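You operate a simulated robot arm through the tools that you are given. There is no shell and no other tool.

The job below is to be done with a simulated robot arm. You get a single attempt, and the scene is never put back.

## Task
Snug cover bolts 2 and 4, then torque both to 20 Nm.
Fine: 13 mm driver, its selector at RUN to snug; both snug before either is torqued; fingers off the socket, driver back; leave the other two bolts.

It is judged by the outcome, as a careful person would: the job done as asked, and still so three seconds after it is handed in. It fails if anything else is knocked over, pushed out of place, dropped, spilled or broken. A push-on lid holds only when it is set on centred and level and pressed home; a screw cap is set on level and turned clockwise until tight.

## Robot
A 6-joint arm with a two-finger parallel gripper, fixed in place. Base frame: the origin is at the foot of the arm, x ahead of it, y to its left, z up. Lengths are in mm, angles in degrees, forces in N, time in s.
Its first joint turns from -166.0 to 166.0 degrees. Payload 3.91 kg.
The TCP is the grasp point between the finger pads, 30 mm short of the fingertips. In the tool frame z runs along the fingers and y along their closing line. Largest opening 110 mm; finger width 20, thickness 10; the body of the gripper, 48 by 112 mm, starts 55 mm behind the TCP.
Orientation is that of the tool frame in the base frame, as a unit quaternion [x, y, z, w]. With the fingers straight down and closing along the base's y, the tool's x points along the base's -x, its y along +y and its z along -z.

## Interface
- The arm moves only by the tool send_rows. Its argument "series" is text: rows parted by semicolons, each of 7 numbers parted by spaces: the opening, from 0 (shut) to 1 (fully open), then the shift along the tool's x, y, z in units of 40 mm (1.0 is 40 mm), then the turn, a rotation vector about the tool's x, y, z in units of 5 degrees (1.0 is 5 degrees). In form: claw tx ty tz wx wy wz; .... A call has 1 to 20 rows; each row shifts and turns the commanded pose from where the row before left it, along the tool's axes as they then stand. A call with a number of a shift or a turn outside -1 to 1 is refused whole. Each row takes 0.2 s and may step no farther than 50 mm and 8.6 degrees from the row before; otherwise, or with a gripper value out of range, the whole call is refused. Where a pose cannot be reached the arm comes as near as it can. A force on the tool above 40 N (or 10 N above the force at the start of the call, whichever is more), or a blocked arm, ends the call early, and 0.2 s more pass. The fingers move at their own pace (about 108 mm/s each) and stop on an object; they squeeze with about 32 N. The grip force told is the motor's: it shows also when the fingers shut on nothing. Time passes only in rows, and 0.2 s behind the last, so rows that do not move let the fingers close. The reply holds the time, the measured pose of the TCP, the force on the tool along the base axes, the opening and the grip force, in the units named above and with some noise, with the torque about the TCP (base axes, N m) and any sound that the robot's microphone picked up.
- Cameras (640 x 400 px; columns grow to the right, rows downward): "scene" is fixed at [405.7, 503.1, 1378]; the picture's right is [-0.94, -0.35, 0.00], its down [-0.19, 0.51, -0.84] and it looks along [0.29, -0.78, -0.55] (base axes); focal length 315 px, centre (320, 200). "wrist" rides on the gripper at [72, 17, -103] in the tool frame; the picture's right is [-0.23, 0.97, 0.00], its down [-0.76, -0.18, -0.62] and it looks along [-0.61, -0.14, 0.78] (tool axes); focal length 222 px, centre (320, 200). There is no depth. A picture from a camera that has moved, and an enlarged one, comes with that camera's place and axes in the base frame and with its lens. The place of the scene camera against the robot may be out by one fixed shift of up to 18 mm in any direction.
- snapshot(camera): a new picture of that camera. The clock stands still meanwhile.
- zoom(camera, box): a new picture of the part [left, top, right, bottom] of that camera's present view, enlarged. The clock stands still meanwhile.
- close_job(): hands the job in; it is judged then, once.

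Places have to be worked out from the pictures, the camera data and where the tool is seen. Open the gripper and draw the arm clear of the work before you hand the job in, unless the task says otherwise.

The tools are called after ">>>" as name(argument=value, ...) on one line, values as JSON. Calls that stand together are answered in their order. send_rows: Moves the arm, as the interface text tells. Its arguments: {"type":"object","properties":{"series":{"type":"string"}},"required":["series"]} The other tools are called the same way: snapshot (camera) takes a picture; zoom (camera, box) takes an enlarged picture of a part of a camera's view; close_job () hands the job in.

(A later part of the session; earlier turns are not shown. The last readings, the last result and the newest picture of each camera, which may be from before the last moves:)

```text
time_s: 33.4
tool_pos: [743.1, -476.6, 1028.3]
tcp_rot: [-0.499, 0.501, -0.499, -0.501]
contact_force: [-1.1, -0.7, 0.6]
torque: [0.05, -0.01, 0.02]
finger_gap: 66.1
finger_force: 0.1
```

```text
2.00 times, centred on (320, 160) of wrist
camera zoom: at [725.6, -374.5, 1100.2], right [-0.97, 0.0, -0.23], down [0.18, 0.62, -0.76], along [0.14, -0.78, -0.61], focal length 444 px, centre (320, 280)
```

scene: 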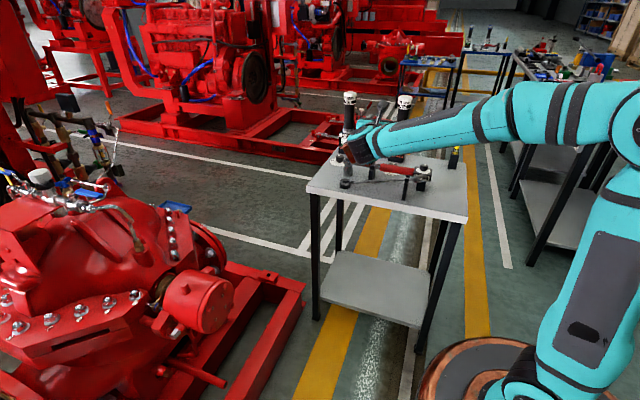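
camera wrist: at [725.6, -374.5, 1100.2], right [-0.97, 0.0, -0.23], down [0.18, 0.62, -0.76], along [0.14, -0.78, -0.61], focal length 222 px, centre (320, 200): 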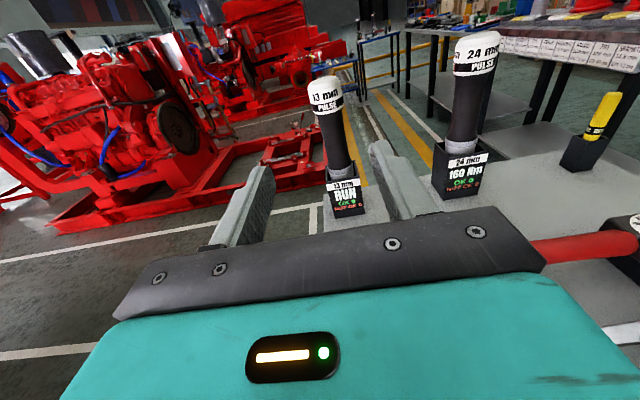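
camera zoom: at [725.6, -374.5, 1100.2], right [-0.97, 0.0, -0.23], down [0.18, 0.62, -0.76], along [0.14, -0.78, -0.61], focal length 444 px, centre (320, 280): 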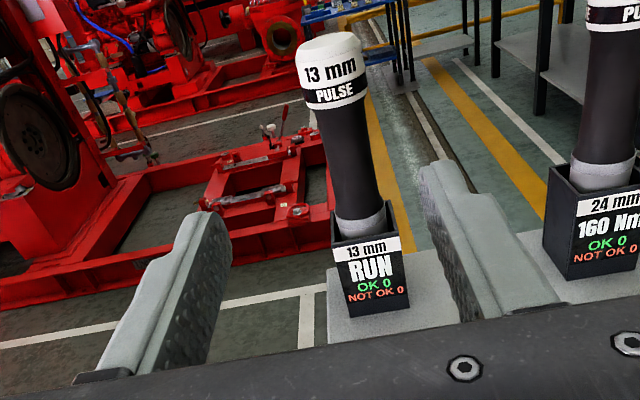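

Display reads RUN. The driver axis works out to about (736, −752): dock top ≈867, black handle z≈888–982, cap top ≈1031. I approach to (736, −640, 930) with the fingers opened wider and re-check alignment.

>>> send_rows(series="0.75 -0.49 0.035 0.8 0 0 0;0.75 -0.49 0.035 0.8 0 0 0;0.75 -0.49 0.035 0.8 0 0 0;0.75 -0.49 0.035 0.8 0 0 0;0.75 -0.49 0.035 0.8 0 0 0")

>>> snapshot(camera="wrist")

>>> zoom(camera="scene", box=[310, 80, 430, 200])

```text
time_s: 34.6
tool_pos: [735.2, -633.3, 930.3]
tcp_rot: [-0.499, 0.501, -0.5, -0.501]
contact_force: [-0.3, 0.5, 0.7]
torque: [0.05, -0.01, 0.02]
finger_gap: 82.7
finger_force: 0.1
```

```text
taken
camera wrist: at [716.5, -531.8, 1002.8], right [-0.97, 0.0, -0.23], down [0.18, 0.62, -0.76], along [0.14, -0.78, -0.61], focal length 222 px, centre (320, 200)
```

wrist: 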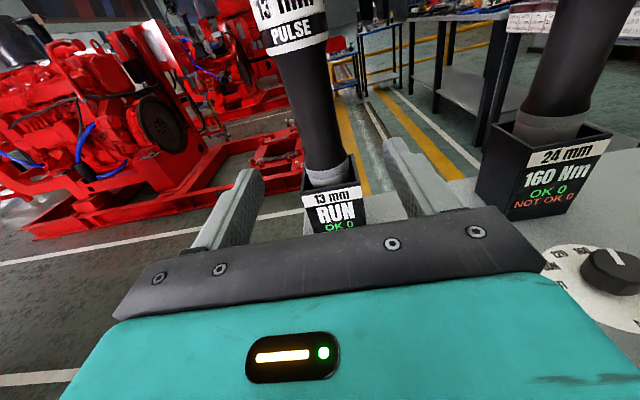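

```text
3.33 times, centred on (370, 140) of scene
camera zoom: at [405.7, 503.1, 1378.0], right [-0.94, -0.35, 0.0], down [-0.19, 0.51, -0.84], along [0.29, -0.78, -0.55], focal length 1050 px, centre (153, 400)
```

zoom: 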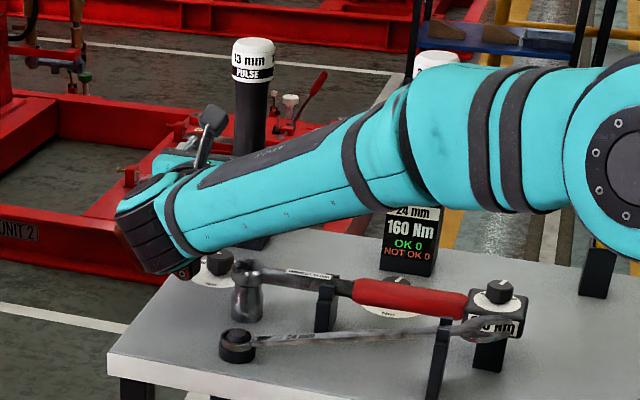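

The driver axis shows at x≈738; the TCP is at 735. I raise slightly to z≈945 (wrist clearance over the wrench head) and advance to put the handle between the pads, fingers still open.

>>> send_rows(series="0.75 0.375 -0.07 0 0 0 0;0.75 0 0 0.73 0 0 0;0.75 0 0 0.73 0 0 0;0.75 0 0 0.73 0 0 0;0.75 0 0 0.73 0 0 0")

>>> snapshot(camera="wrist")

>>> zoom(camera="scene", box=[310, 80, 430, 200])

```text
time_s: 35.8
tool_pos: [740.3, -749.8, 945.5]
tcp_rot: [0.5, -0.5, 0.501, 0.5]
contact_force: [-0.8, -0.2, 0.7]
torque: [0.01, -0.01, -0.04]
finger_gap: 82.5
finger_force: 0.0
```

```text
taken
camera wrist: at [721.6, -647.9, 1017.3], right [-0.97, 0.0, -0.23], down [0.18, 0.62, -0.76], along [0.14, -0.78, -0.61], focal length 222 px, centre (320, 200)
```

wrist: 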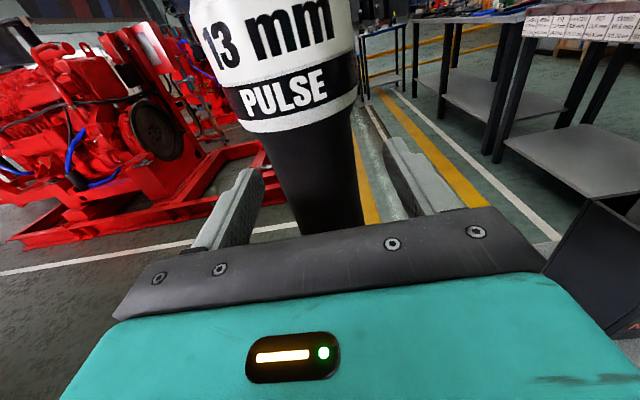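

```text
3.33 times, centred on (370, 140) of scene
camera zoom: at [405.7, 503.1, 1378.0], right [-0.94, -0.35, 0.0], down [-0.19, 0.51, -0.84], along [0.29, -0.78, -0.55], focal length 1050 px, centre (153, 400)
```

zoom: 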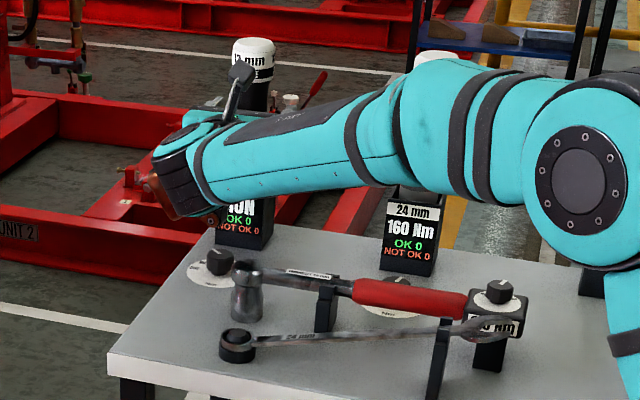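

The handle sits between the fingers, its axis about 4 mm toward −x of the TCP. I shift 3.5 mm that way and close on the black handle.

>>> send_rows(series="0.75 0 0.09 0 0 0 0;0.55 0 0 0 0 0 0;0.45 0 0 0 0 0 0;0.35 0 0 0 0 0 0;0.25 0 0 0 0 0 0")

>>> snapshot(camera="wrist")

```text
time_s: 37.0
tool_pos: [734.9, -751.1, 946.1]
tcp_rot: [0.499, -0.501, 0.5, 0.501]
contact_force: [3.6, -1.0, 1.6]
torque: [-0.15, -0.32, -0.03]
finger_gap: 39.7
finger_force: 32.4
```

```text
taken
camera wrist: at [717.5, -648.1, 1017.5], right [-0.97, 0.0, -0.23], down [0.18, 0.62, -0.76], along [0.14, -0.78, -0.61], focal length 222 px, centre (320, 200)
```

wrist: 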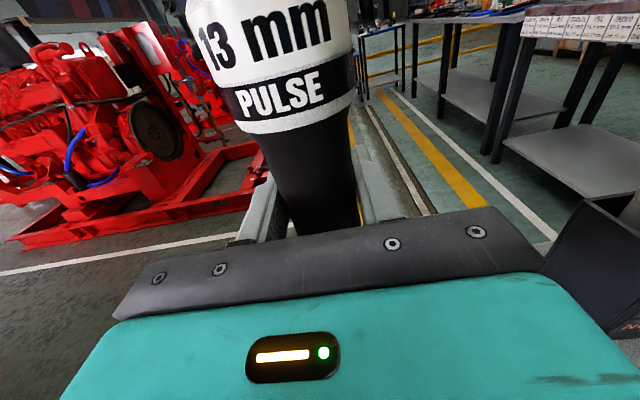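

The handle is gripped (gap 39.7 mm, 32 N). I lift straight up, slowly first, to draw the socket out of the dock.

>>> send_rows(series="0.25 0.25 0 0 0 0 0;0.25 0.25 0 0 0 0 0;0.25 0.3 0 0 0 0 0;0.25 0.4 0 0 0 0 0;0.25 0.4 0 0 0 0 0")

>>> zoom(camera="scene", box=[310, 70, 410, 170])

```text
time_s: 38.2
tool_pos: [735.4, -754.5, 1007.9]
tcp_rot: [-0.5, 0.5, -0.5, -0.5]
contact_force: [-0.2, 0.5, -6.4]
torque: [-0.06, -0.01, -0.02]
finger_gap: 39.8
finger_force: 32.5
```

```text
4.00 times, centred on (360, 120) of scene
camera zoom: at [405.7, 503.1, 1378.0], right [-0.94, -0.35, 0.0], down [-0.19, 0.51, -0.84], along [0.29, -0.78, -0.55], focal length 1260 px, centre (160, 520)
```

zoom: 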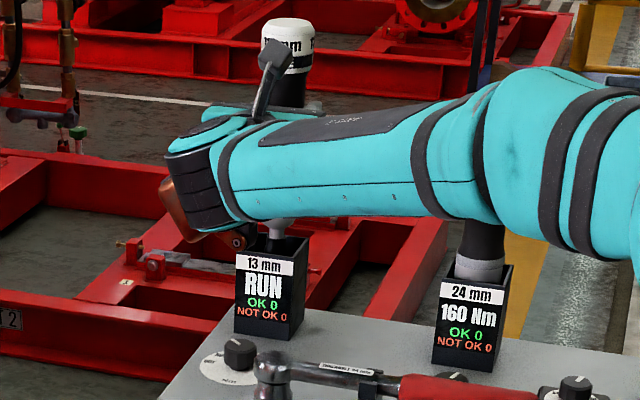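

The driver comes out smoothly (about 6.5 N of weight). I lift another ~110 mm to clear the dock completely.

>>> send_rows(series="0.25 0.5 0 0 0 0 0;0.25 0.5 0 0 0 0 0;0.25 0.5 0 0 0 0 0;0.25 0.5 0 0 0 0 0;0.25 0.5 0 0 0 0 0;0.25 0.25 0 0 0 0 0")

>>> zoom(camera="scene", box=[310, 50, 410, 170])

```text
time_s: 39.6
tool_pos: [736.0, -752.1, 1121.6]
tcp_rot: [0.5, -0.5, 0.5, 0.5]
contact_force: [-0.4, 0.2, -6.2]
torque: [-0.04, 0.0, 0.01]
finger_gap: 39.6
finger_force: 31.7
```

```text
3.33 times, centred on (360, 110) of scene
camera zoom: at [405.7, 503.1, 1378.0], right [-0.94, -0.35, 0.0], down [-0.19, 0.51, -0.84], along [0.29, -0.78, -0.55], focal length 1050 px, centre (187, 500)
```

zoom: 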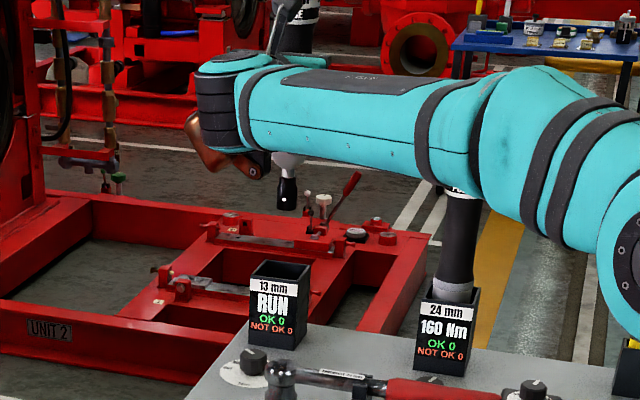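

The driver is fully out; its black socket tip is roughly 165 mm below my grip. I back away in +y and roll the tool 90° so the socket points toward +x.

>>> send_rows(series="0.25 0 0 -0.5 0 0 0;0.25 0 0 -0.95 0 0 0;0.25 0 0 -0.95 0 0 0;0.25 0 0 -0.95 0 0 0;0.25 0 0 -0.95 0 0 0;0.25 0 0 -0.95 0 0 0;0.25 0 0 -0.95 0 0 0;0.25 0 0 -0.95 0 0 0;0.25 0 0 -0.5 0 0 0;0.25 0 0 0 0 0 1;0.25 0 0 0 0 0 1;0.25 0 0 0 0 0 1;0.25 0 0 0 0 0 1;0.25 0 0 0 0 0 1;0.25 0 0 0 0 0 1")

>>> snapshot(camera="scene")

```text
time_s: 42.8
tool_pos: [735.4, -446.3, 1119.2]
tcp_rot: [0.353, -0.612, 0.613, 0.353]
contact_force: [-1.0, -0.5, -6.3]
torque: [-0.06, 0.07, -0.03]
finger_gap: 39.7
finger_force: 31.9
```

```text
taken
```

scene: 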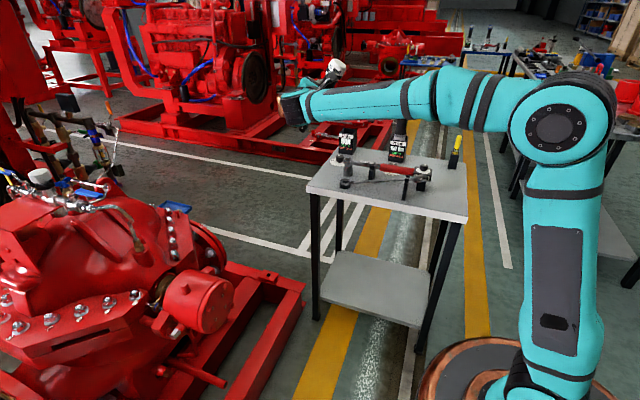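

Roll is 30° along and the grip holds. I complete the remaining 60°.

>>> send_rows(series="0.25 0 0 0 0 0 1;0.25 0 0 0 0 0 1;0.25 0 0 0 0 0 1;0.25 0 0 0 0 0 1;0.25 0 0 0 0 0 1;0.25 0 0 0 0 0 1;0.25 0 0 0 0 0 1;0.25 0 0 0 0 0 1;0.25 0 0 0 0 0 1;0.25 0 0 0 0 0 1;0.25 0 0 0 0 0 1;0.25 0 0 0 0 0 1")

>>> snapshot(camera="scene")

```text
time_s: 45.4
tool_pos: [736.7, -445.7, 1119.0]
tcp_rot: [0.001, 0.707, -0.707, 0.0]
contact_force: [0.1, -0.4, -6.8]
torque: [-0.01, 0.06, -0.03]
finger_gap: 39.6
finger_force: 32.2
```

```text
taken
```

scene: 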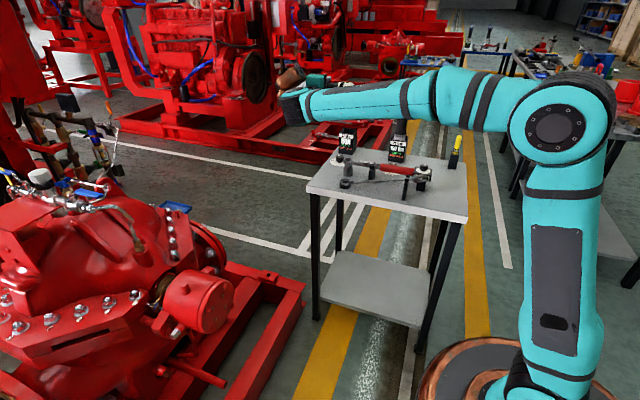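

The socket now points along +x. I move inward/lower to about (600, −200, 950), then swing the tool about the driver axis toward fingers-down.

>>> send_rows(series="0.25 0.38 0.467 -0.683 0 0 0;0.25 0.38 0.467 -0.683 0 0 0;0.25 0.38 0.467 -0.683 0 0 0;0.25 0.38 0.467 -0.683 0 0 0;0.25 0.38 0.467 -0.683 0 0 0;0.25 0.38 0.467 -0.683 0 0 0;0.25 0.38 0.467 -0.683 0 0 0;0.25 0.38 0.467 -0.683 0 0 0;0.25 0.38 0.467 -0.683 0 0 0;0.25 0 0 0 -1 0 0;0.25 0 0 0 -1 0 0;0.25 0 0 0 -1 0 0;0.25 0 0 0 -1 0 0;0.25 0 0 0 -1 0 0;0.25 0 0 0 -1 0 0;0.25 0 0 0 -1 0 0;0.25 0 0 0 -1 0 0;0.25 0 0 0 -1 0 0")

>>> snapshot(camera="scene")

```text
time_s: 49.2
tool_pos: [599.0, -199.7, 950.7]
tcp_rot: [-0.001, 0.924, -0.382, -0.001]
contact_force: [-0.6, 0.9, -6.0]
torque: [0.0, 0.1, -0.01]
finger_gap: 39.7
finger_force: 32.0
```

```text
taken
```

scene: 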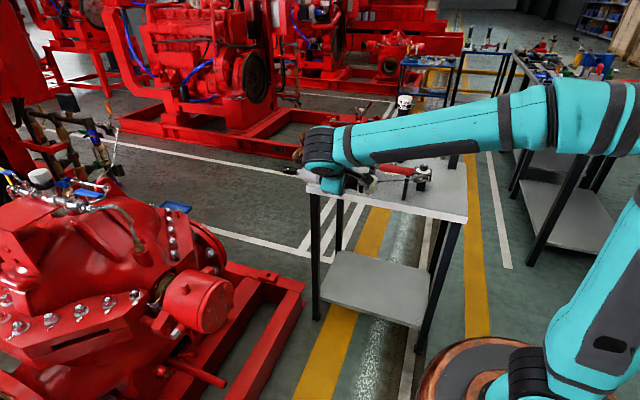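

Orientation is at 45° as expected and the driver is steady. I finish the swing to fingers-down.

>>> send_rows(series="0.25 0 0 0 -1 0 0;0.25 0 0 0 -1 0 0;0.25 0 0 0 -1 0 0;0.25 0 0 0 -1 0 0;0.25 0 0 0 -1 0 0;0.25 0 0 0 -1 0 0;0.25 0 0 0 -1 0 0;0.25 0 0 0 -1 0 0;0.25 0 0 0 -1 0 0;0.25 0 0.9 0.3 0 0 0;0.25 0 0.9 0.3 0 0 0;0.25 0 0.9 0.3 0 0 0;0.25 0 0.9 0.3 0 0 0;0.25 0 0.9 0.3 0 0 0")

>>> snapshot(camera="scene")

>>> snapshot(camera="wrist")

```text
time_s: 52.2
tool_pos: [600.2, -18.0, 889.3]
tcp_rot: [0.001, 1.0, 0.0, 0.0]
contact_force: [-0.7, 0.0, -6.2]
torque: [0.01, 0.11, 0.02]
finger_gap: 39.7
finger_force: 32.2
```

```text
taken
```

scene: 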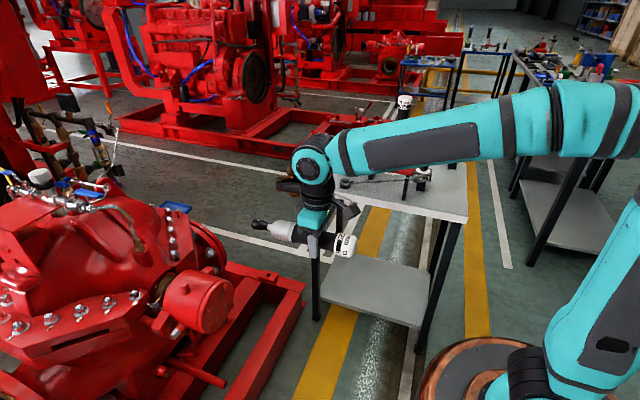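

```text
taken
camera wrist: at [526.7, -1.9, 992.0], right [0.23, 0.97, 0.0], down [0.76, -0.18, 0.62], along [0.61, -0.14, -0.78], focal length 222 px, centre (320, 200)
```

wrist: 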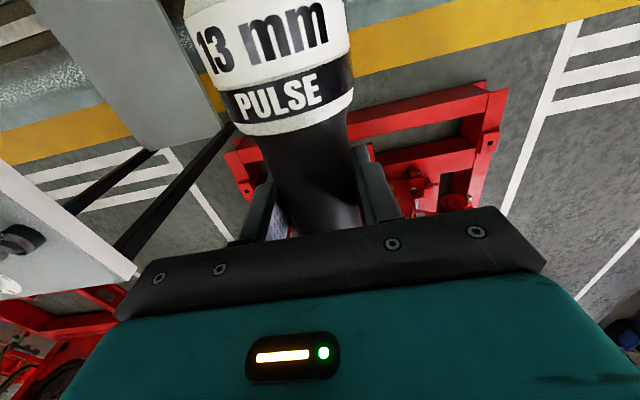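

The driver is horizontal with its socket toward the cover. I zoom the scene camera on the driver and the cover to measure the socket tip relative to my TCP.

>>> zoom(camera="scene", box=[235, 190, 375, 280])

>>> zoom(camera="scene", box=[180, 260, 250, 350])

```text
4.44 times, centred on (305, 235) of scene
camera zoom: at [405.7, 503.1, 1378.0], right [-0.94, -0.35, 0.0], down [-0.19, 0.51, -0.84], along [0.29, -0.78, -0.55], focal length 1400 px, centre (387, 44)
```

zoom: 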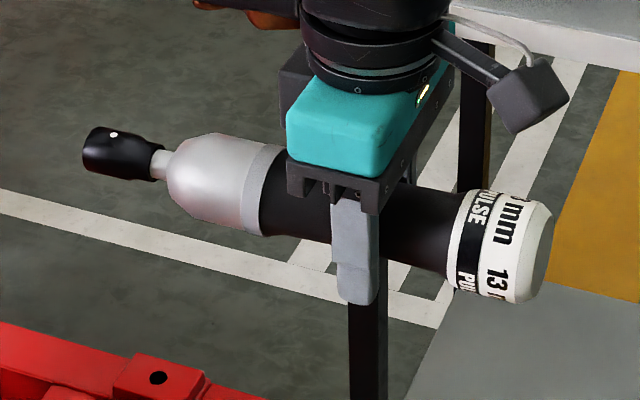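

```text
4.44 times, centred on (215, 305) of scene
camera zoom: at [405.7, 503.1, 1378.0], right [-0.94, -0.35, 0.0], down [-0.19, 0.51, -0.84], along [0.29, -0.78, -0.55], focal length 1400 px, centre (787, -267)
```

zoom: 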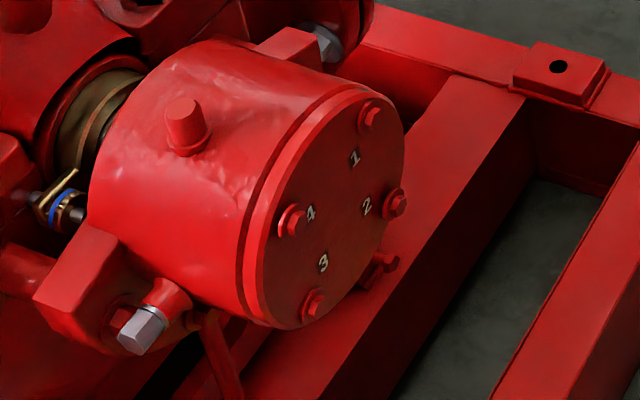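

Calibrating the scene camera on my own gripper, I get the bolt heads at ≈(877, 6, 559) for bolt 2 and ≈(877, 93, 646.5) for bolt 4; the socket tip is ≈172 mm ahead of the TCP. I move to a standoff in front of bolt 2: TCP ≈(660, 6.4, 559).

>>> send_rows(series="0.25 -0.166 0.068 0.918 0 0 0;0.25 -0.166 0.068 0.918 0 0 0;0.25 -0.166 0.068 0.918 0 0 0;0.25 -0.166 0.068 0.918 0 0 0;0.25 -0.166 0.068 0.918 0 0 0;0.25 -0.166 0.068 0.918 0 0 0;0.25 -0.166 0.068 0.918 0 0 0;0.25 -0.166 0.068 0.918 0 0 0;0.25 -0.166 0.068 0.918 0 0 0")

>>> zoom(camera="scene", box=[170, 240, 310, 350])

>>> snapshot(camera="wrist")

```text
time_s: 54.2
tool_pos: [656.6, 3.2, 562.8]
tcp_rot: [0.0, 1.0, 0.001, 0.001]
contact_force: [-0.4, 0.1, -5.2]
torque: [0.01, 0.09, 0.01]
finger_gap: 39.4
finger_force: 32.0
```

```text
3.64 times, centred on (240, 295) of scene
camera zoom: at [405.7, 503.1, 1378.0], right [-0.94, -0.35, 0.0], down [-0.19, 0.51, -0.84], along [0.29, -0.78, -0.55], focal length 1146 px, centre (611, -146)
```

zoom: 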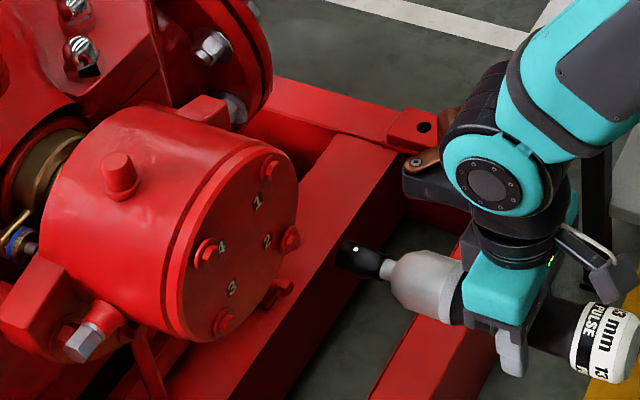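

```text
taken
camera wrist: at [583.0, 19.7, 665.0], right [0.23, 0.97, 0.0], down [0.76, -0.18, 0.62], along [0.61, -0.14, -0.78], focal length 222 px, centre (320, 200)
```

wrist: 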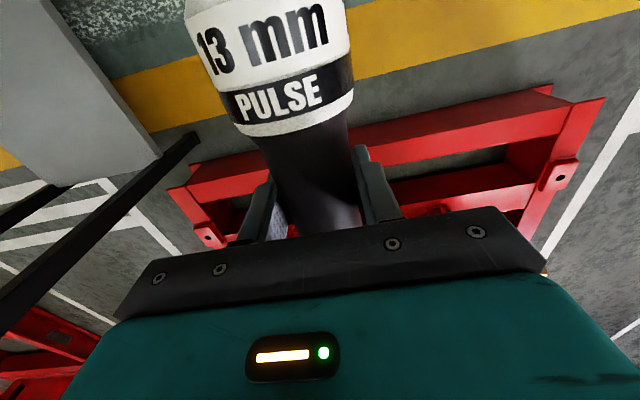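

A clear view: socket ahead of bolt 2 with a gap of about 50 mm. I zoom tighter to check lateral alignment.

>>> zoom(camera="scene", box=[210, 270, 300, 330])

```text
6.67 times, centred on (255, 300) of scene
camera zoom: at [405.7, 503.1, 1378.0], right [-0.94, -0.35, 0.0], down [-0.19, 0.51, -0.84], along [0.29, -0.78, -0.55], focal length 2101 px, centre (753, -467)
```

zoom: 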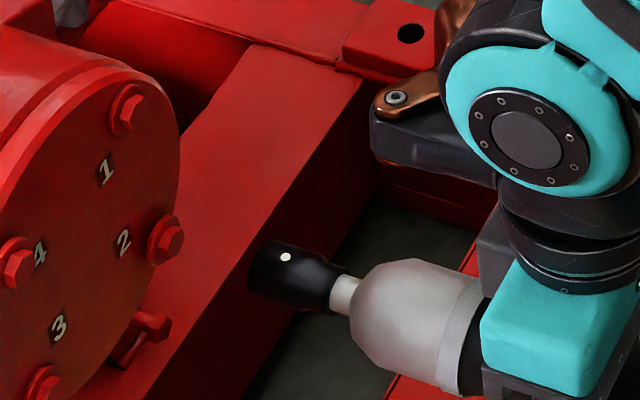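

The socket looks a little low relative to prediction, so I zoom further to measure the driver's axis line and the tip against bolt 2.

>>> zoom(camera="scene", box=[225, 285, 275, 325])

>>> zoom(camera="scene", box=[240, 285, 320, 345])

```text
10.00 times, centred on (250, 305) of scene
camera zoom: at [405.7, 503.1, 1378.0], right [-0.94, -0.35, 0.0], down [-0.19, 0.51, -0.84], along [0.29, -0.78, -0.55], focal length 3151 px, centre (1020, -850)
```

zoom: 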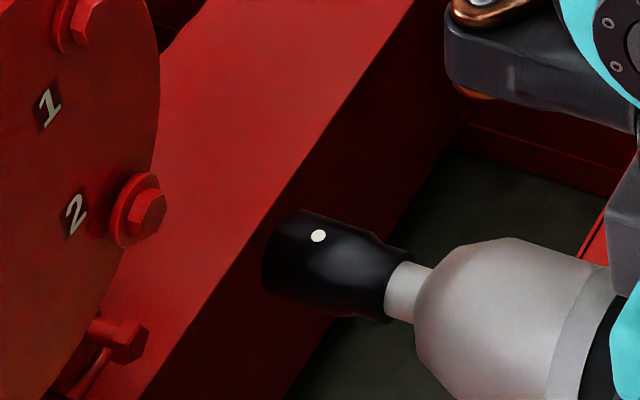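

```text
6.67 times, centred on (280, 315) of scene
camera zoom: at [405.7, 503.1, 1378.0], right [-0.94, -0.35, 0.0], down [-0.19, 0.51, -0.84], along [0.29, -0.78, -0.55], focal length 2101 px, centre (587, -567)
```

zoom: 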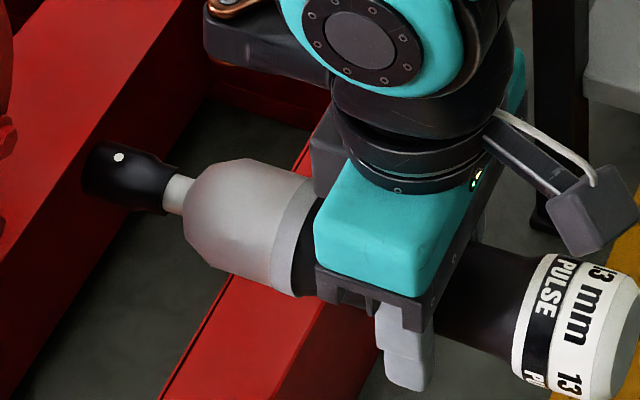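

The driver axis is parallel to +x as wanted; combining both cameras puts bolt 2 near (875.6, 6, 563). I raise 4 mm, advance 33 mm and let the arm settle before checking again.

>>> send_rows(series="0.25 -0.4 0 -0.1 0 0 0;0.25 -0.42 0 0 0 0 0;0.25 0 0 0 0 0 0;0.25 0 0 0 0 0 0")

>>> zoom(camera="scene", box=[215, 285, 279, 325])

>>> zoom(camera="scene", box=[222, 292, 254, 312])

```text
time_s: 55.2
tool_pos: [691.9, 2.5, 566.4]
tcp_rot: [0.001, 1.0, 0.0, -0.001]
contact_force: [0.3, -0.7, -5.1]
torque: [-0.05, 0.09, 0.0]
finger_gap: 39.4
finger_force: 31.8
```

```text
10.00 times, centred on (247, 305) of scene
camera zoom: at [405.7, 503.1, 1378.0], right [-0.94, -0.35, 0.0], down [-0.19, 0.51, -0.84], along [0.29, -0.78, -0.55], focal length 3151 px, centre (1050, -850)
```

zoom: 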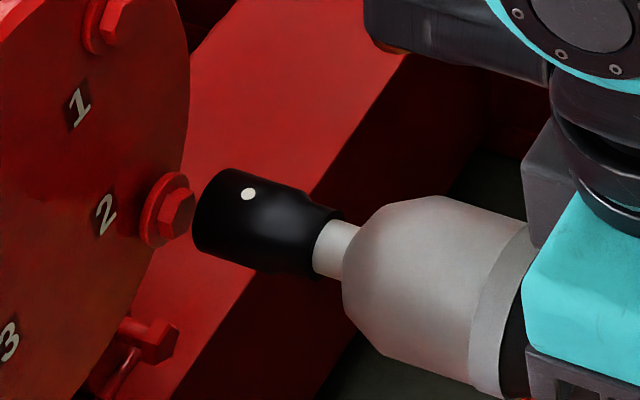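

```text
16.00 times, centred on (238, 302) of scene
camera zoom: at [405.7, 503.1, 1378.0], right [-0.94, -0.35, 0.0], down [-0.19, 0.51, -0.84], along [0.29, -0.78, -0.55], focal length 5042 px, centre (1632, -1432)
```

zoom: 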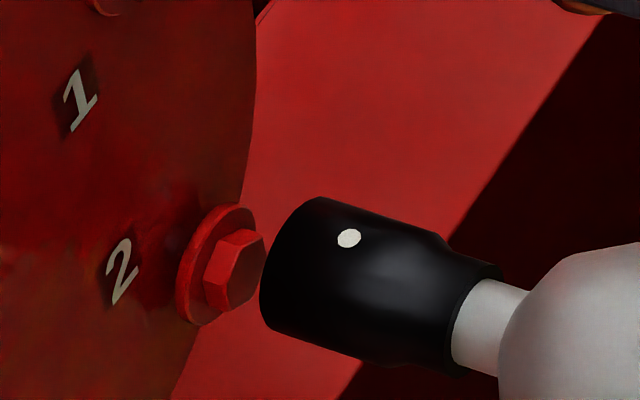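

The socket is now about 10 mm short of the bolt head. I zoom further for precise alignment of the two axes.

>>> zoom(camera="scene", box=[230, 300, 246, 310])

>>> send_rows(series="0.25 0 0 0 0 0 0")

```text
16.00 times, centred on (238, 305) of scene
camera zoom: at [405.7, 503.1, 1378.0], right [-0.94, -0.35, 0.0], down [-0.19, 0.51, -0.84], along [0.29, -0.78, -0.55], focal length 5042 px, centre (1632, -1480)
```

zoom: 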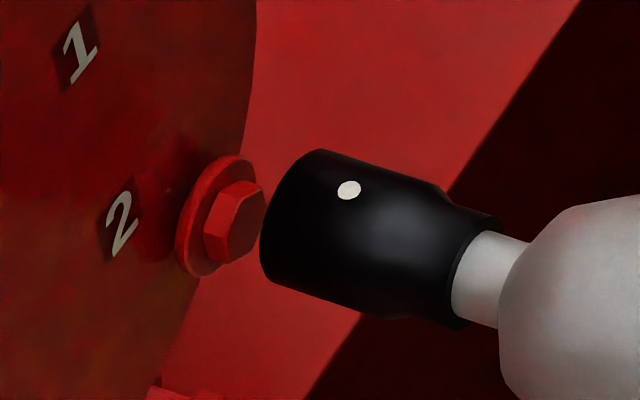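

```text
time_s: 55.6
tool_pos: [690.2, 3.1, 566.9]
tcp_rot: [-0.001, 1.0, 0.0, 0.001]
contact_force: [0.1, -0.2, -6.6]
torque: [-0.02, 0.08, 0.0]
finger_gap: 39.4
finger_force: 31.8
```

Extrapolating the driver axis, it passes about 5–6 mm above the bolt axis in the image; with the wrist-camera data that means shifting ≈ +3 mm in y and −4.3 mm in z. I make that correction and re-check.

>>> send_rows(series="0.25 0 0.08 0.108 0 0 0;0.25 0 0 0 0 0 0;0.25 0 0 0 0 0 0")

>>> zoom(camera="scene", box=[222, 295, 254, 315])

```text
time_s: 56.4
tool_pos: [691.0, 6.8, 561.1]
tcp_rot: [0.0, 1.0, 0.001, 0.0]
contact_force: [0.5, -0.1, -5.2]
torque: [0.0, 0.09, 0.0]
finger_gap: 39.7
finger_force: 31.8
```

```text
16.00 times, centred on (238, 305) of scene
camera zoom: at [405.7, 503.1, 1378.0], right [-0.94, -0.35, 0.0], down [-0.19, 0.51, -0.84], along [0.29, -0.78, -0.55], focal length 5042 px, centre (1632, -1480)
```

zoom: 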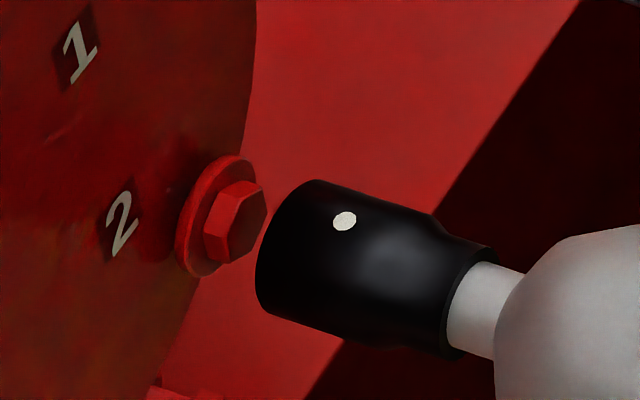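

The axes now line up in the image within about half a millimetre, gap ≈12 mm. I advance 8 mm and check forces and image.

>>> send_rows(series="0.25 -0.1 0 0 0 0 0;0.25 -0.1 0 0 0 0 0;0.25 0 0 0 0 0 0")

>>> zoom(camera="scene", box=[222, 295, 254, 315])

```text
time_s: 57.2
tool_pos: [698.0, 6.5, 560.5]
tcp_rot: [0.0, 1.0, 0.001, -0.001]
contact_force: [-0.6, 0.1, -5.8]
torque: [-0.02, 0.09, 0.01]
finger_gap: 39.8
finger_force: 31.9
```

```text
16.00 times, centred on (238, 305) of scene
camera zoom: at [405.7, 503.1, 1378.0], right [-0.94, -0.35, 0.0], down [-0.19, 0.51, -0.84], along [0.29, -0.78, -0.55], focal length 5042 px, centre (1632, -1480)
```

zoom: 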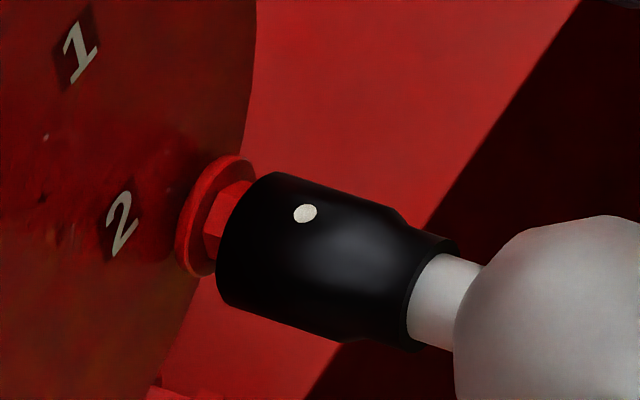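

Still no contact; the rim is ≈3 mm from the head face and visually concentric. I advance in ~1 mm steps while watching the force.

>>> send_rows(series="0.25 -0.03 0 0 0 0 0;0.25 -0.03 0 0 0 0 0;0.25 -0.03 0 0 0 0 0;0.25 -0.03 0 0 0 0 0;0.25 0 0 0 0 0 0")

>>> zoom(camera="scene", box=[222, 295, 254, 315])

```text
time_s: 58.1
tool_pos: [699.2, 7.0, 559.2]
tcp_rot: [0.0, 1.0, -0.001, -0.004]
contact_force: [-13.6, 1.6, -6.9]
torque: [0.0, 0.0, -0.04]
finger_gap: 39.8
finger_force: 31.9
stopped in row 4: the force on the tool passed its limit at 43 N (the readings are from after the stop); the commanded pose is now the measured one
```

```text
16.00 times, centred on (238, 305) of scene
camera zoom: at [405.7, 503.1, 1378.0], right [-0.94, -0.35, 0.0], down [-0.19, 0.51, -0.84], along [0.29, -0.78, -0.55], focal length 5042 px, centre (1632, -1480)
```

zoom: 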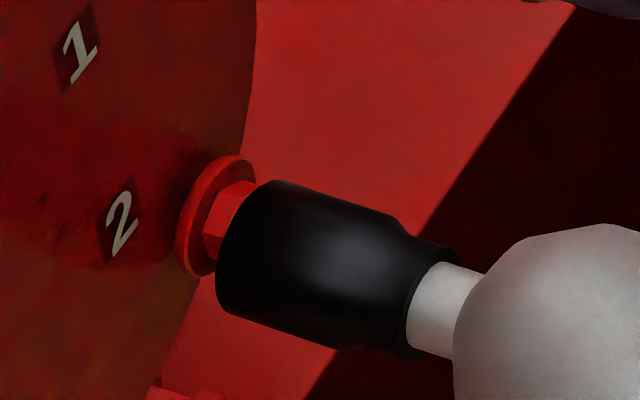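

Contact was made at TCP x≈700 with a force spike, and the socket's white dot has turned away — pressing starts the driver. I check the dock's display and the bolt before doing anything else.

>>> zoom(camera="scene", box=[325, 125, 365, 160])

>>> zoom(camera="scene", box=[215, 285, 279, 325])

```text
11.43 times, centred on (345, 142) of scene
camera zoom: at [405.7, 503.1, 1378.0], right [-0.94, -0.35, 0.0], down [-0.19, 0.51, -0.84], along [0.29, -0.78, -0.55], focal length 3601 px, centre (34, 857)
```

zoom: 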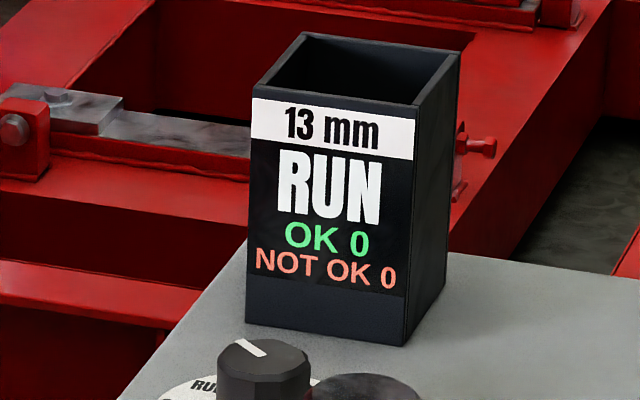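

```text
10.00 times, centred on (247, 305) of scene
camera zoom: at [405.7, 503.1, 1378.0], right [-0.94, -0.35, 0.0], down [-0.19, 0.51, -0.84], along [0.29, -0.78, -0.55], focal length 3151 px, centre (1050, -850)
```

zoom: 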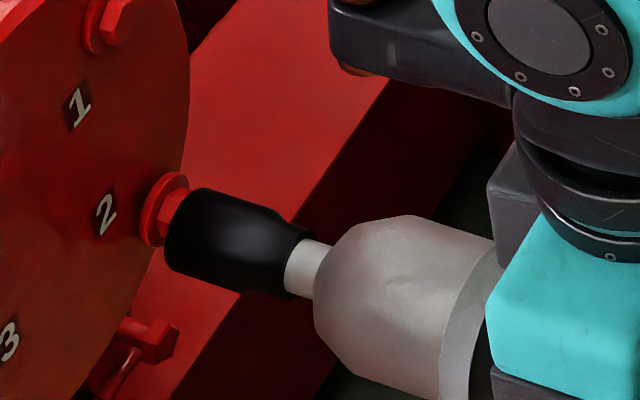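

Display still shows OK 0 / NOT OK 0 and the bolt wasn't engaged: the socket axis sits ~2–3 mm below the bolt axis and slid under load. I back off 5 mm, raise ~4.5 mm and re-check.

>>> send_rows(series="0.25 0.125 0 0 0 0 0;0.25 0 0 -0.113 0 0 0;0.25 0 0 0 0 0 0;0.25 0 0 0 0 0 0")

>>> zoom(camera="scene", box=[222, 295, 254, 315])

>>> zoom(camera="scene", box=[215, 280, 311, 340])

```text
time_s: 59.1
tool_pos: [696.2, 7.2, 562.9]
tcp_rot: [0.0, 1.0, 0.001, -0.002]
contact_force: [0.3, 0.1, -5.9]
torque: [0.0, 0.09, 0.04]
finger_gap: 39.7
finger_force: 31.5
```

```text
16.00 times, centred on (238, 305) of scene
camera zoom: at [405.7, 503.1, 1378.0], right [-0.94, -0.35, 0.0], down [-0.19, 0.51, -0.84], along [0.29, -0.78, -0.55], focal length 5042 px, centre (1632, -1480)
```

zoom: 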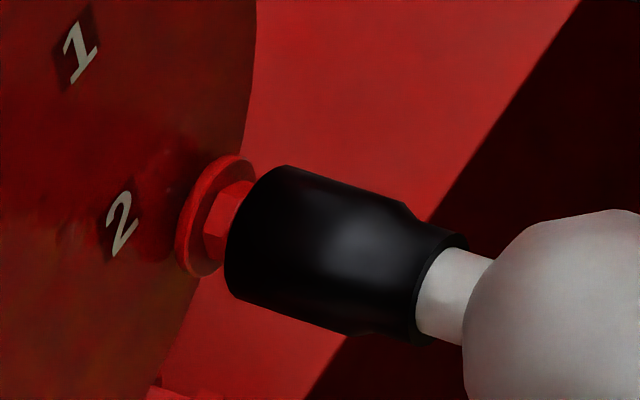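

```text
6.67 times, centred on (263, 310) of scene
camera zoom: at [405.7, 503.1, 1378.0], right [-0.94, -0.35, 0.0], down [-0.19, 0.51, -0.84], along [0.29, -0.78, -0.55], focal length 2101 px, centre (700, -533)
```

zoom: 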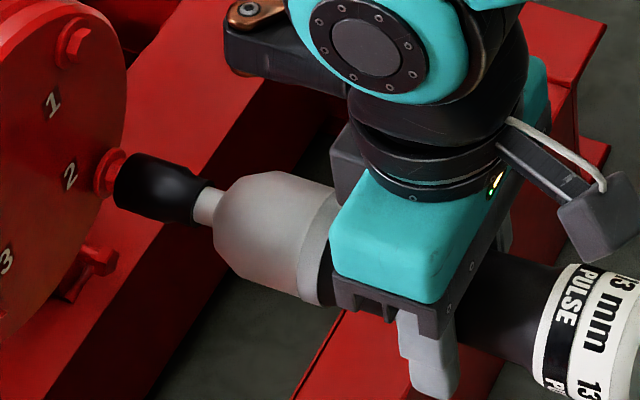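

Now the axes coincide in the image (within ~0.2 mm) and the expected contact is at TCP x≈699.7. I advance in fine steps and dwell so the turning socket can find the hex.

>>> send_rows(series="0.25 -0.03 0 0 0 0 0;0.25 -0.03 0 0 0 0 0;0.25 -0.02 0 0 0 0 0;0.25 -0.015 0 0 0 0 0;0.25 -0.01 0 0 0 0 0;0.25 0 0 0 0 0 0;0.25 0 0 0 0 0 0")

>>> zoom(camera="scene", box=[222, 295, 254, 315])

```text
time_s: 60.7
tool_pos: [699.6, 7.7, 564.1]
tcp_rot: [0.0, 1.0, 0.0, -0.003]
contact_force: [-0.2, 0.4, -5.9]
torque: [-0.02, 0.09, 0.01]
finger_gap: 39.5
finger_force: 31.9
```

```text
16.00 times, centred on (238, 305) of scene
camera zoom: at [405.7, 503.1, 1378.0], right [-0.94, -0.35, 0.0], down [-0.19, 0.51, -0.84], along [0.29, -0.78, -0.55], focal length 5042 px, centre (1632, -1480)
```

zoom: 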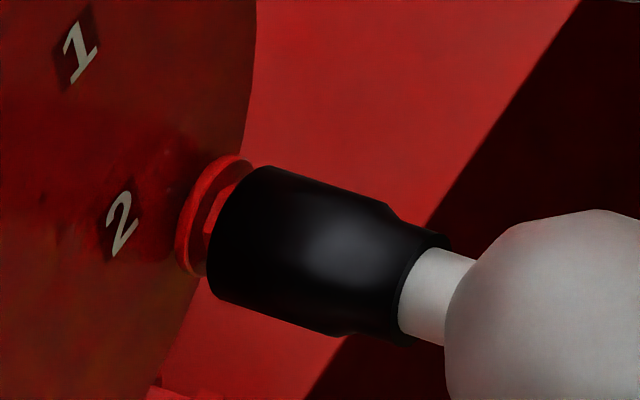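

No contact force although the rim has reached the head's front plane — it may be slipping over the hex. I keep advancing in small steps.

>>> send_rows(series="0.25 -0.02 0 0 0 0 0;0.25 -0.02 0 0 0 0 0;0.25 -0.02 0 0 0 0 0;0.25 -0.02 0 0 0 0 0;0.25 0 0 0 0 0 0")

>>> zoom(camera="scene", box=[222, 295, 254, 315])

```text
time_s: 61.9
tool_pos: [702.8, 6.3, 562.4]
tcp_rot: [0.001, 1.0, 0.0, -0.003]
contact_force: [-0.5, -0.3, -5.9]
torque: [0.01, 0.1, -0.04]
finger_gap: 39.6
finger_force: 32.2
```

```text
16.00 times, centred on (238, 305) of scene
camera zoom: at [405.7, 503.1, 1378.0], right [-0.94, -0.35, 0.0], down [-0.19, 0.51, -0.84], along [0.29, -0.78, -0.55], focal length 5042 px, centre (1632, -1480)
```

zoom: 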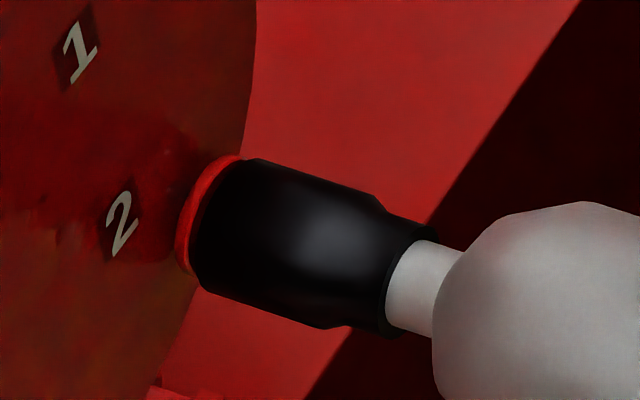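

The socket has slid over the hex head with no side force. I keep pressing gently to start the driver and follow the bolt in.

>>> send_rows(series="0.25 -0.02 0 0 0 0 0;0.25 -0.015 0 0 0 0 0;0.25 -0.015 0 0 0 0 0;0.25 -0.01 0 0 0 0 0;0.25 0 0 0 0 0 0")

>>> zoom(camera="scene", box=[222, 295, 254, 315])

>>> zoom(camera="scene", box=[325, 125, 365, 160])

```text
time_s: 63.1
tool_pos: [705.0, 7.3, 563.3]
tcp_rot: [0.0, 1.0, 0.001, -0.003]
contact_force: [0.2, -0.4, -6.4]
torque: [0.0, 0.1, 0.02]
finger_gap: 39.6
finger_force: 31.7
```

```text
16.00 times, centred on (238, 305) of scene
camera zoom: at [405.7, 503.1, 1378.0], right [-0.94, -0.35, 0.0], down [-0.19, 0.51, -0.84], along [0.29, -0.78, -0.55], focal length 5042 px, centre (1632, -1480)
```

zoom: 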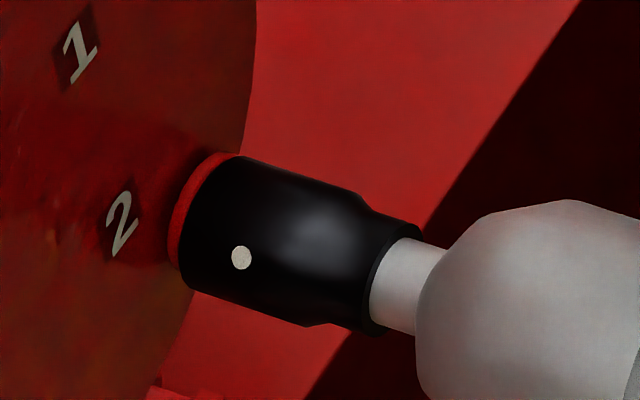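

```text
11.43 times, centred on (345, 142) of scene
camera zoom: at [405.7, 503.1, 1378.0], right [-0.94, -0.35, 0.0], down [-0.19, 0.51, -0.84], along [0.29, -0.78, -0.55], focal length 3601 px, centre (34, 857)
```

zoom: 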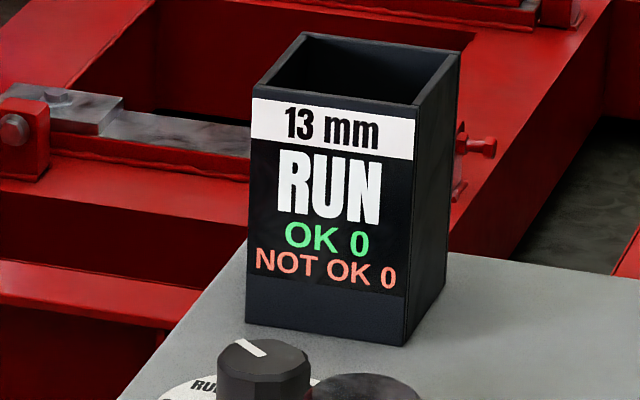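

The dot reappeared rotated and the bolt flange has moved inward ~2 mm: the driver is running the bolt in. I keep following with gentle steps.

>>> send_rows(series="0.25 -0.015 0 0 0 0 0;0.25 -0.015 0 0 0 0 0;0.25 -0.015 0 0 0 0 0;0.25 -0.015 0 0 0 0 0;0.25 -0.015 0 0 0 0 0;0.25 -0.01 0 0 0 0 0;0.25 0 0 0 0 0 0")

>>> zoom(camera="scene", box=[222, 295, 254, 315])

```text
time_s: 64.7
tool_pos: [709.0, 6.1, 562.4]
tcp_rot: [0.001, 1.0, -0.001, -0.003]
contact_force: [-12.1, -2.7, -6.7]
torque: [0.07, -0.06, -0.57]
finger_gap: 39.6
finger_force: 32.0
```

```text
16.00 times, centred on (238, 305) of scene
camera zoom: at [405.7, 503.1, 1378.0], right [-0.94, -0.35, 0.0], down [-0.19, 0.51, -0.84], along [0.29, -0.78, -0.55], focal length 5042 px, centre (1632, -1480)
```

zoom: 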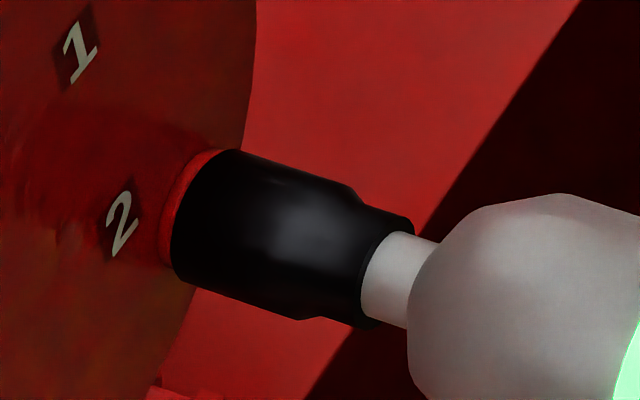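

Force has built to 12 N and a green light shows on the driver. I zoom out to see its indicator and the dock display.

>>> zoom(camera="scene", box=[215, 280, 311, 340])

>>> zoom(camera="scene", box=[325, 125, 365, 160])

```text
6.67 times, centred on (263, 310) of scene
camera zoom: at [405.7, 503.1, 1378.0], right [-0.94, -0.35, 0.0], down [-0.19, 0.51, -0.84], along [0.29, -0.78, -0.55], focal length 2101 px, centre (700, -533)
```

zoom: 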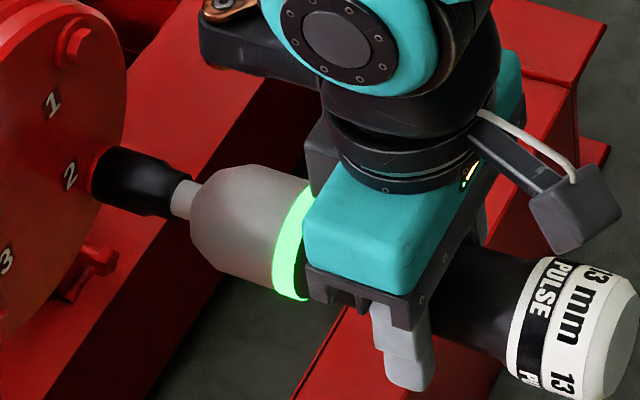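

```text
11.43 times, centred on (345, 142) of scene
camera zoom: at [405.7, 503.1, 1378.0], right [-0.94, -0.35, 0.0], down [-0.19, 0.51, -0.84], along [0.29, -0.78, -0.55], focal length 3601 px, centre (34, 857)
```

zoom: 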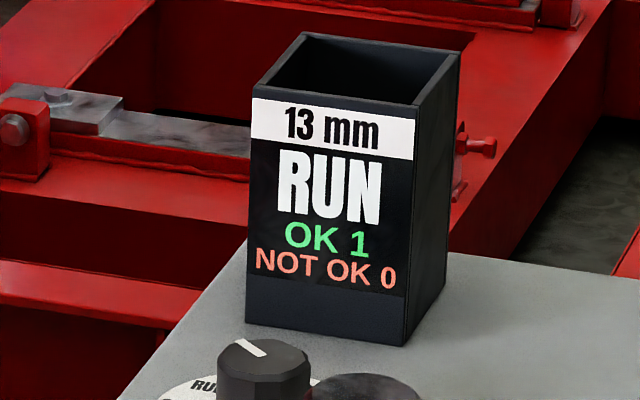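

OK count is 1 with a green ring — bolt 2 is snug. I back straight off 32 mm, then shift up and left by the bolt spacing (≈+86.6 y, +87.5 z) to face bolt 4.

>>> send_rows(series="0.25 0.1 0 0 0 0 0;0.25 0.2 0 0 0 0 0;0.25 0.25 0 0 0 0 0;0.25 0.25 0 0 0 0 0;0.25 0 0.433 -0.438 0 0 0;0.25 0 0.433 -0.438 0 0 0;0.25 0 0.433 -0.438 0 0 0;0.25 0 0.433 -0.438 0 0 0;0.25 0 0.433 -0.438 0 0 0;0.25 0 0 0 0 0 0;0.25 0 0 0 0 0 0")

>>> zoom(camera="scene", box=[190, 275, 286, 335])

>>> zoom(camera="scene", box=[204, 292, 240, 315])

```text
time_s: 67.1
tool_pos: [679.8, 93.4, 649.5]
tcp_rot: [0.0, 1.0, -0.001, -0.002]
contact_force: [0.0, -0.2, -5.7]
torque: [-0.01, 0.1, 0.0]
finger_gap: 39.5
finger_force: 31.9
```

```text
6.67 times, centred on (238, 305) of scene
camera zoom: at [405.7, 503.1, 1378.0], right [-0.94, -0.35, 0.0], down [-0.19, 0.51, -0.84], along [0.29, -0.78, -0.55], focal length 2101 px, centre (867, -500)
```

zoom: 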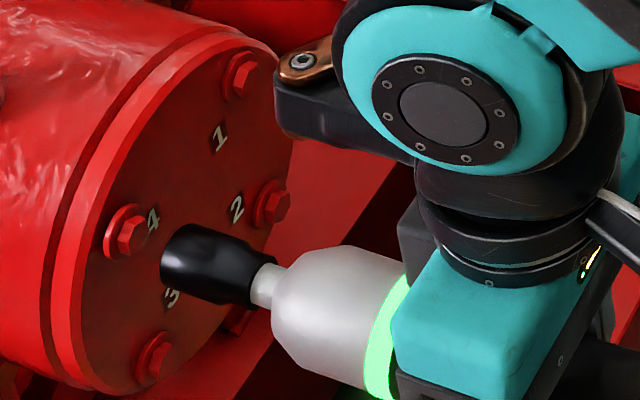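

```text
16.00 times, centred on (222, 304) of scene
camera zoom: at [405.7, 503.1, 1378.0], right [-0.94, -0.35, 0.0], down [-0.19, 0.51, -0.84], along [0.29, -0.78, -0.55], focal length 5042 px, centre (1888, -1456)
```

zoom: 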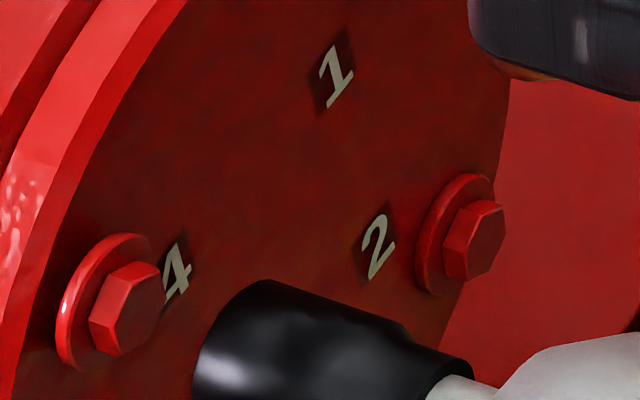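

Socket faces bolt 4 from ~20 mm away. I zoom on both the bolt head and the driver neck for the axis comparison.

>>> zoom(camera="scene", box=[200, 300, 240, 325])

```text
16.00 times, centred on (220, 312) of scene
camera zoom: at [405.7, 503.1, 1378.0], right [-0.94, -0.35, 0.0], down [-0.19, 0.51, -0.84], along [0.29, -0.78, -0.55], focal length 5042 px, centre (1920, -1600)
```

zoom: 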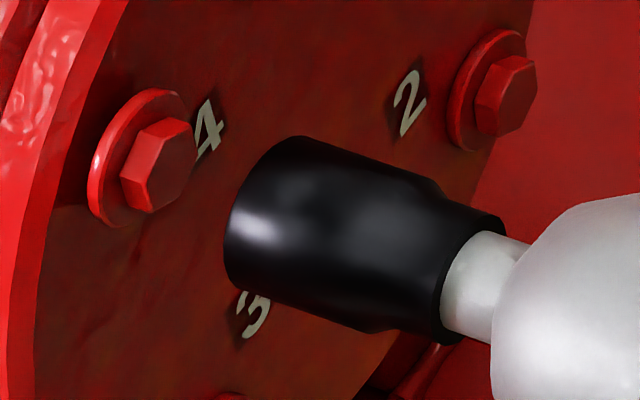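

The driver axis passes ≈1.2 mm below bolt 4's axis in the image; gap ≈20 mm, same head plane as bolt 2 had. I correct (−0.6 y, +1.0 z) and advance 15 mm.

>>> send_rows(series="0.25 0 -0.015 -0.025 0 0 0;0.25 -0.125 0 0 0 0 0;0.25 -0.125 0 0 0 0 0;0.25 -0.125 0 0 0 0 0;0.25 0 0 0 0 0 0;0.25 0 0 0 0 0 0")

>>> zoom(camera="scene", box=[200, 300, 240, 325])

```text
time_s: 68.5
tool_pos: [694.1, 92.6, 651.6]
tcp_rot: [0.0, 1.0, -0.001, -0.003]
contact_force: [0.3, -0.2, -5.6]
torque: [-0.01, 0.12, -0.01]
finger_gap: 39.5
finger_force: 32.0
```

```text
16.00 times, centred on (220, 312) of scene
camera zoom: at [405.7, 503.1, 1378.0], right [-0.94, -0.35, 0.0], down [-0.19, 0.51, -0.84], along [0.29, -0.78, -0.55], focal length 5042 px, centre (1920, -1600)
```

zoom: 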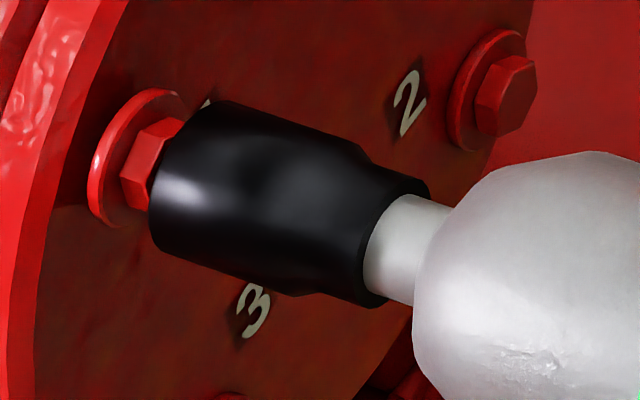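

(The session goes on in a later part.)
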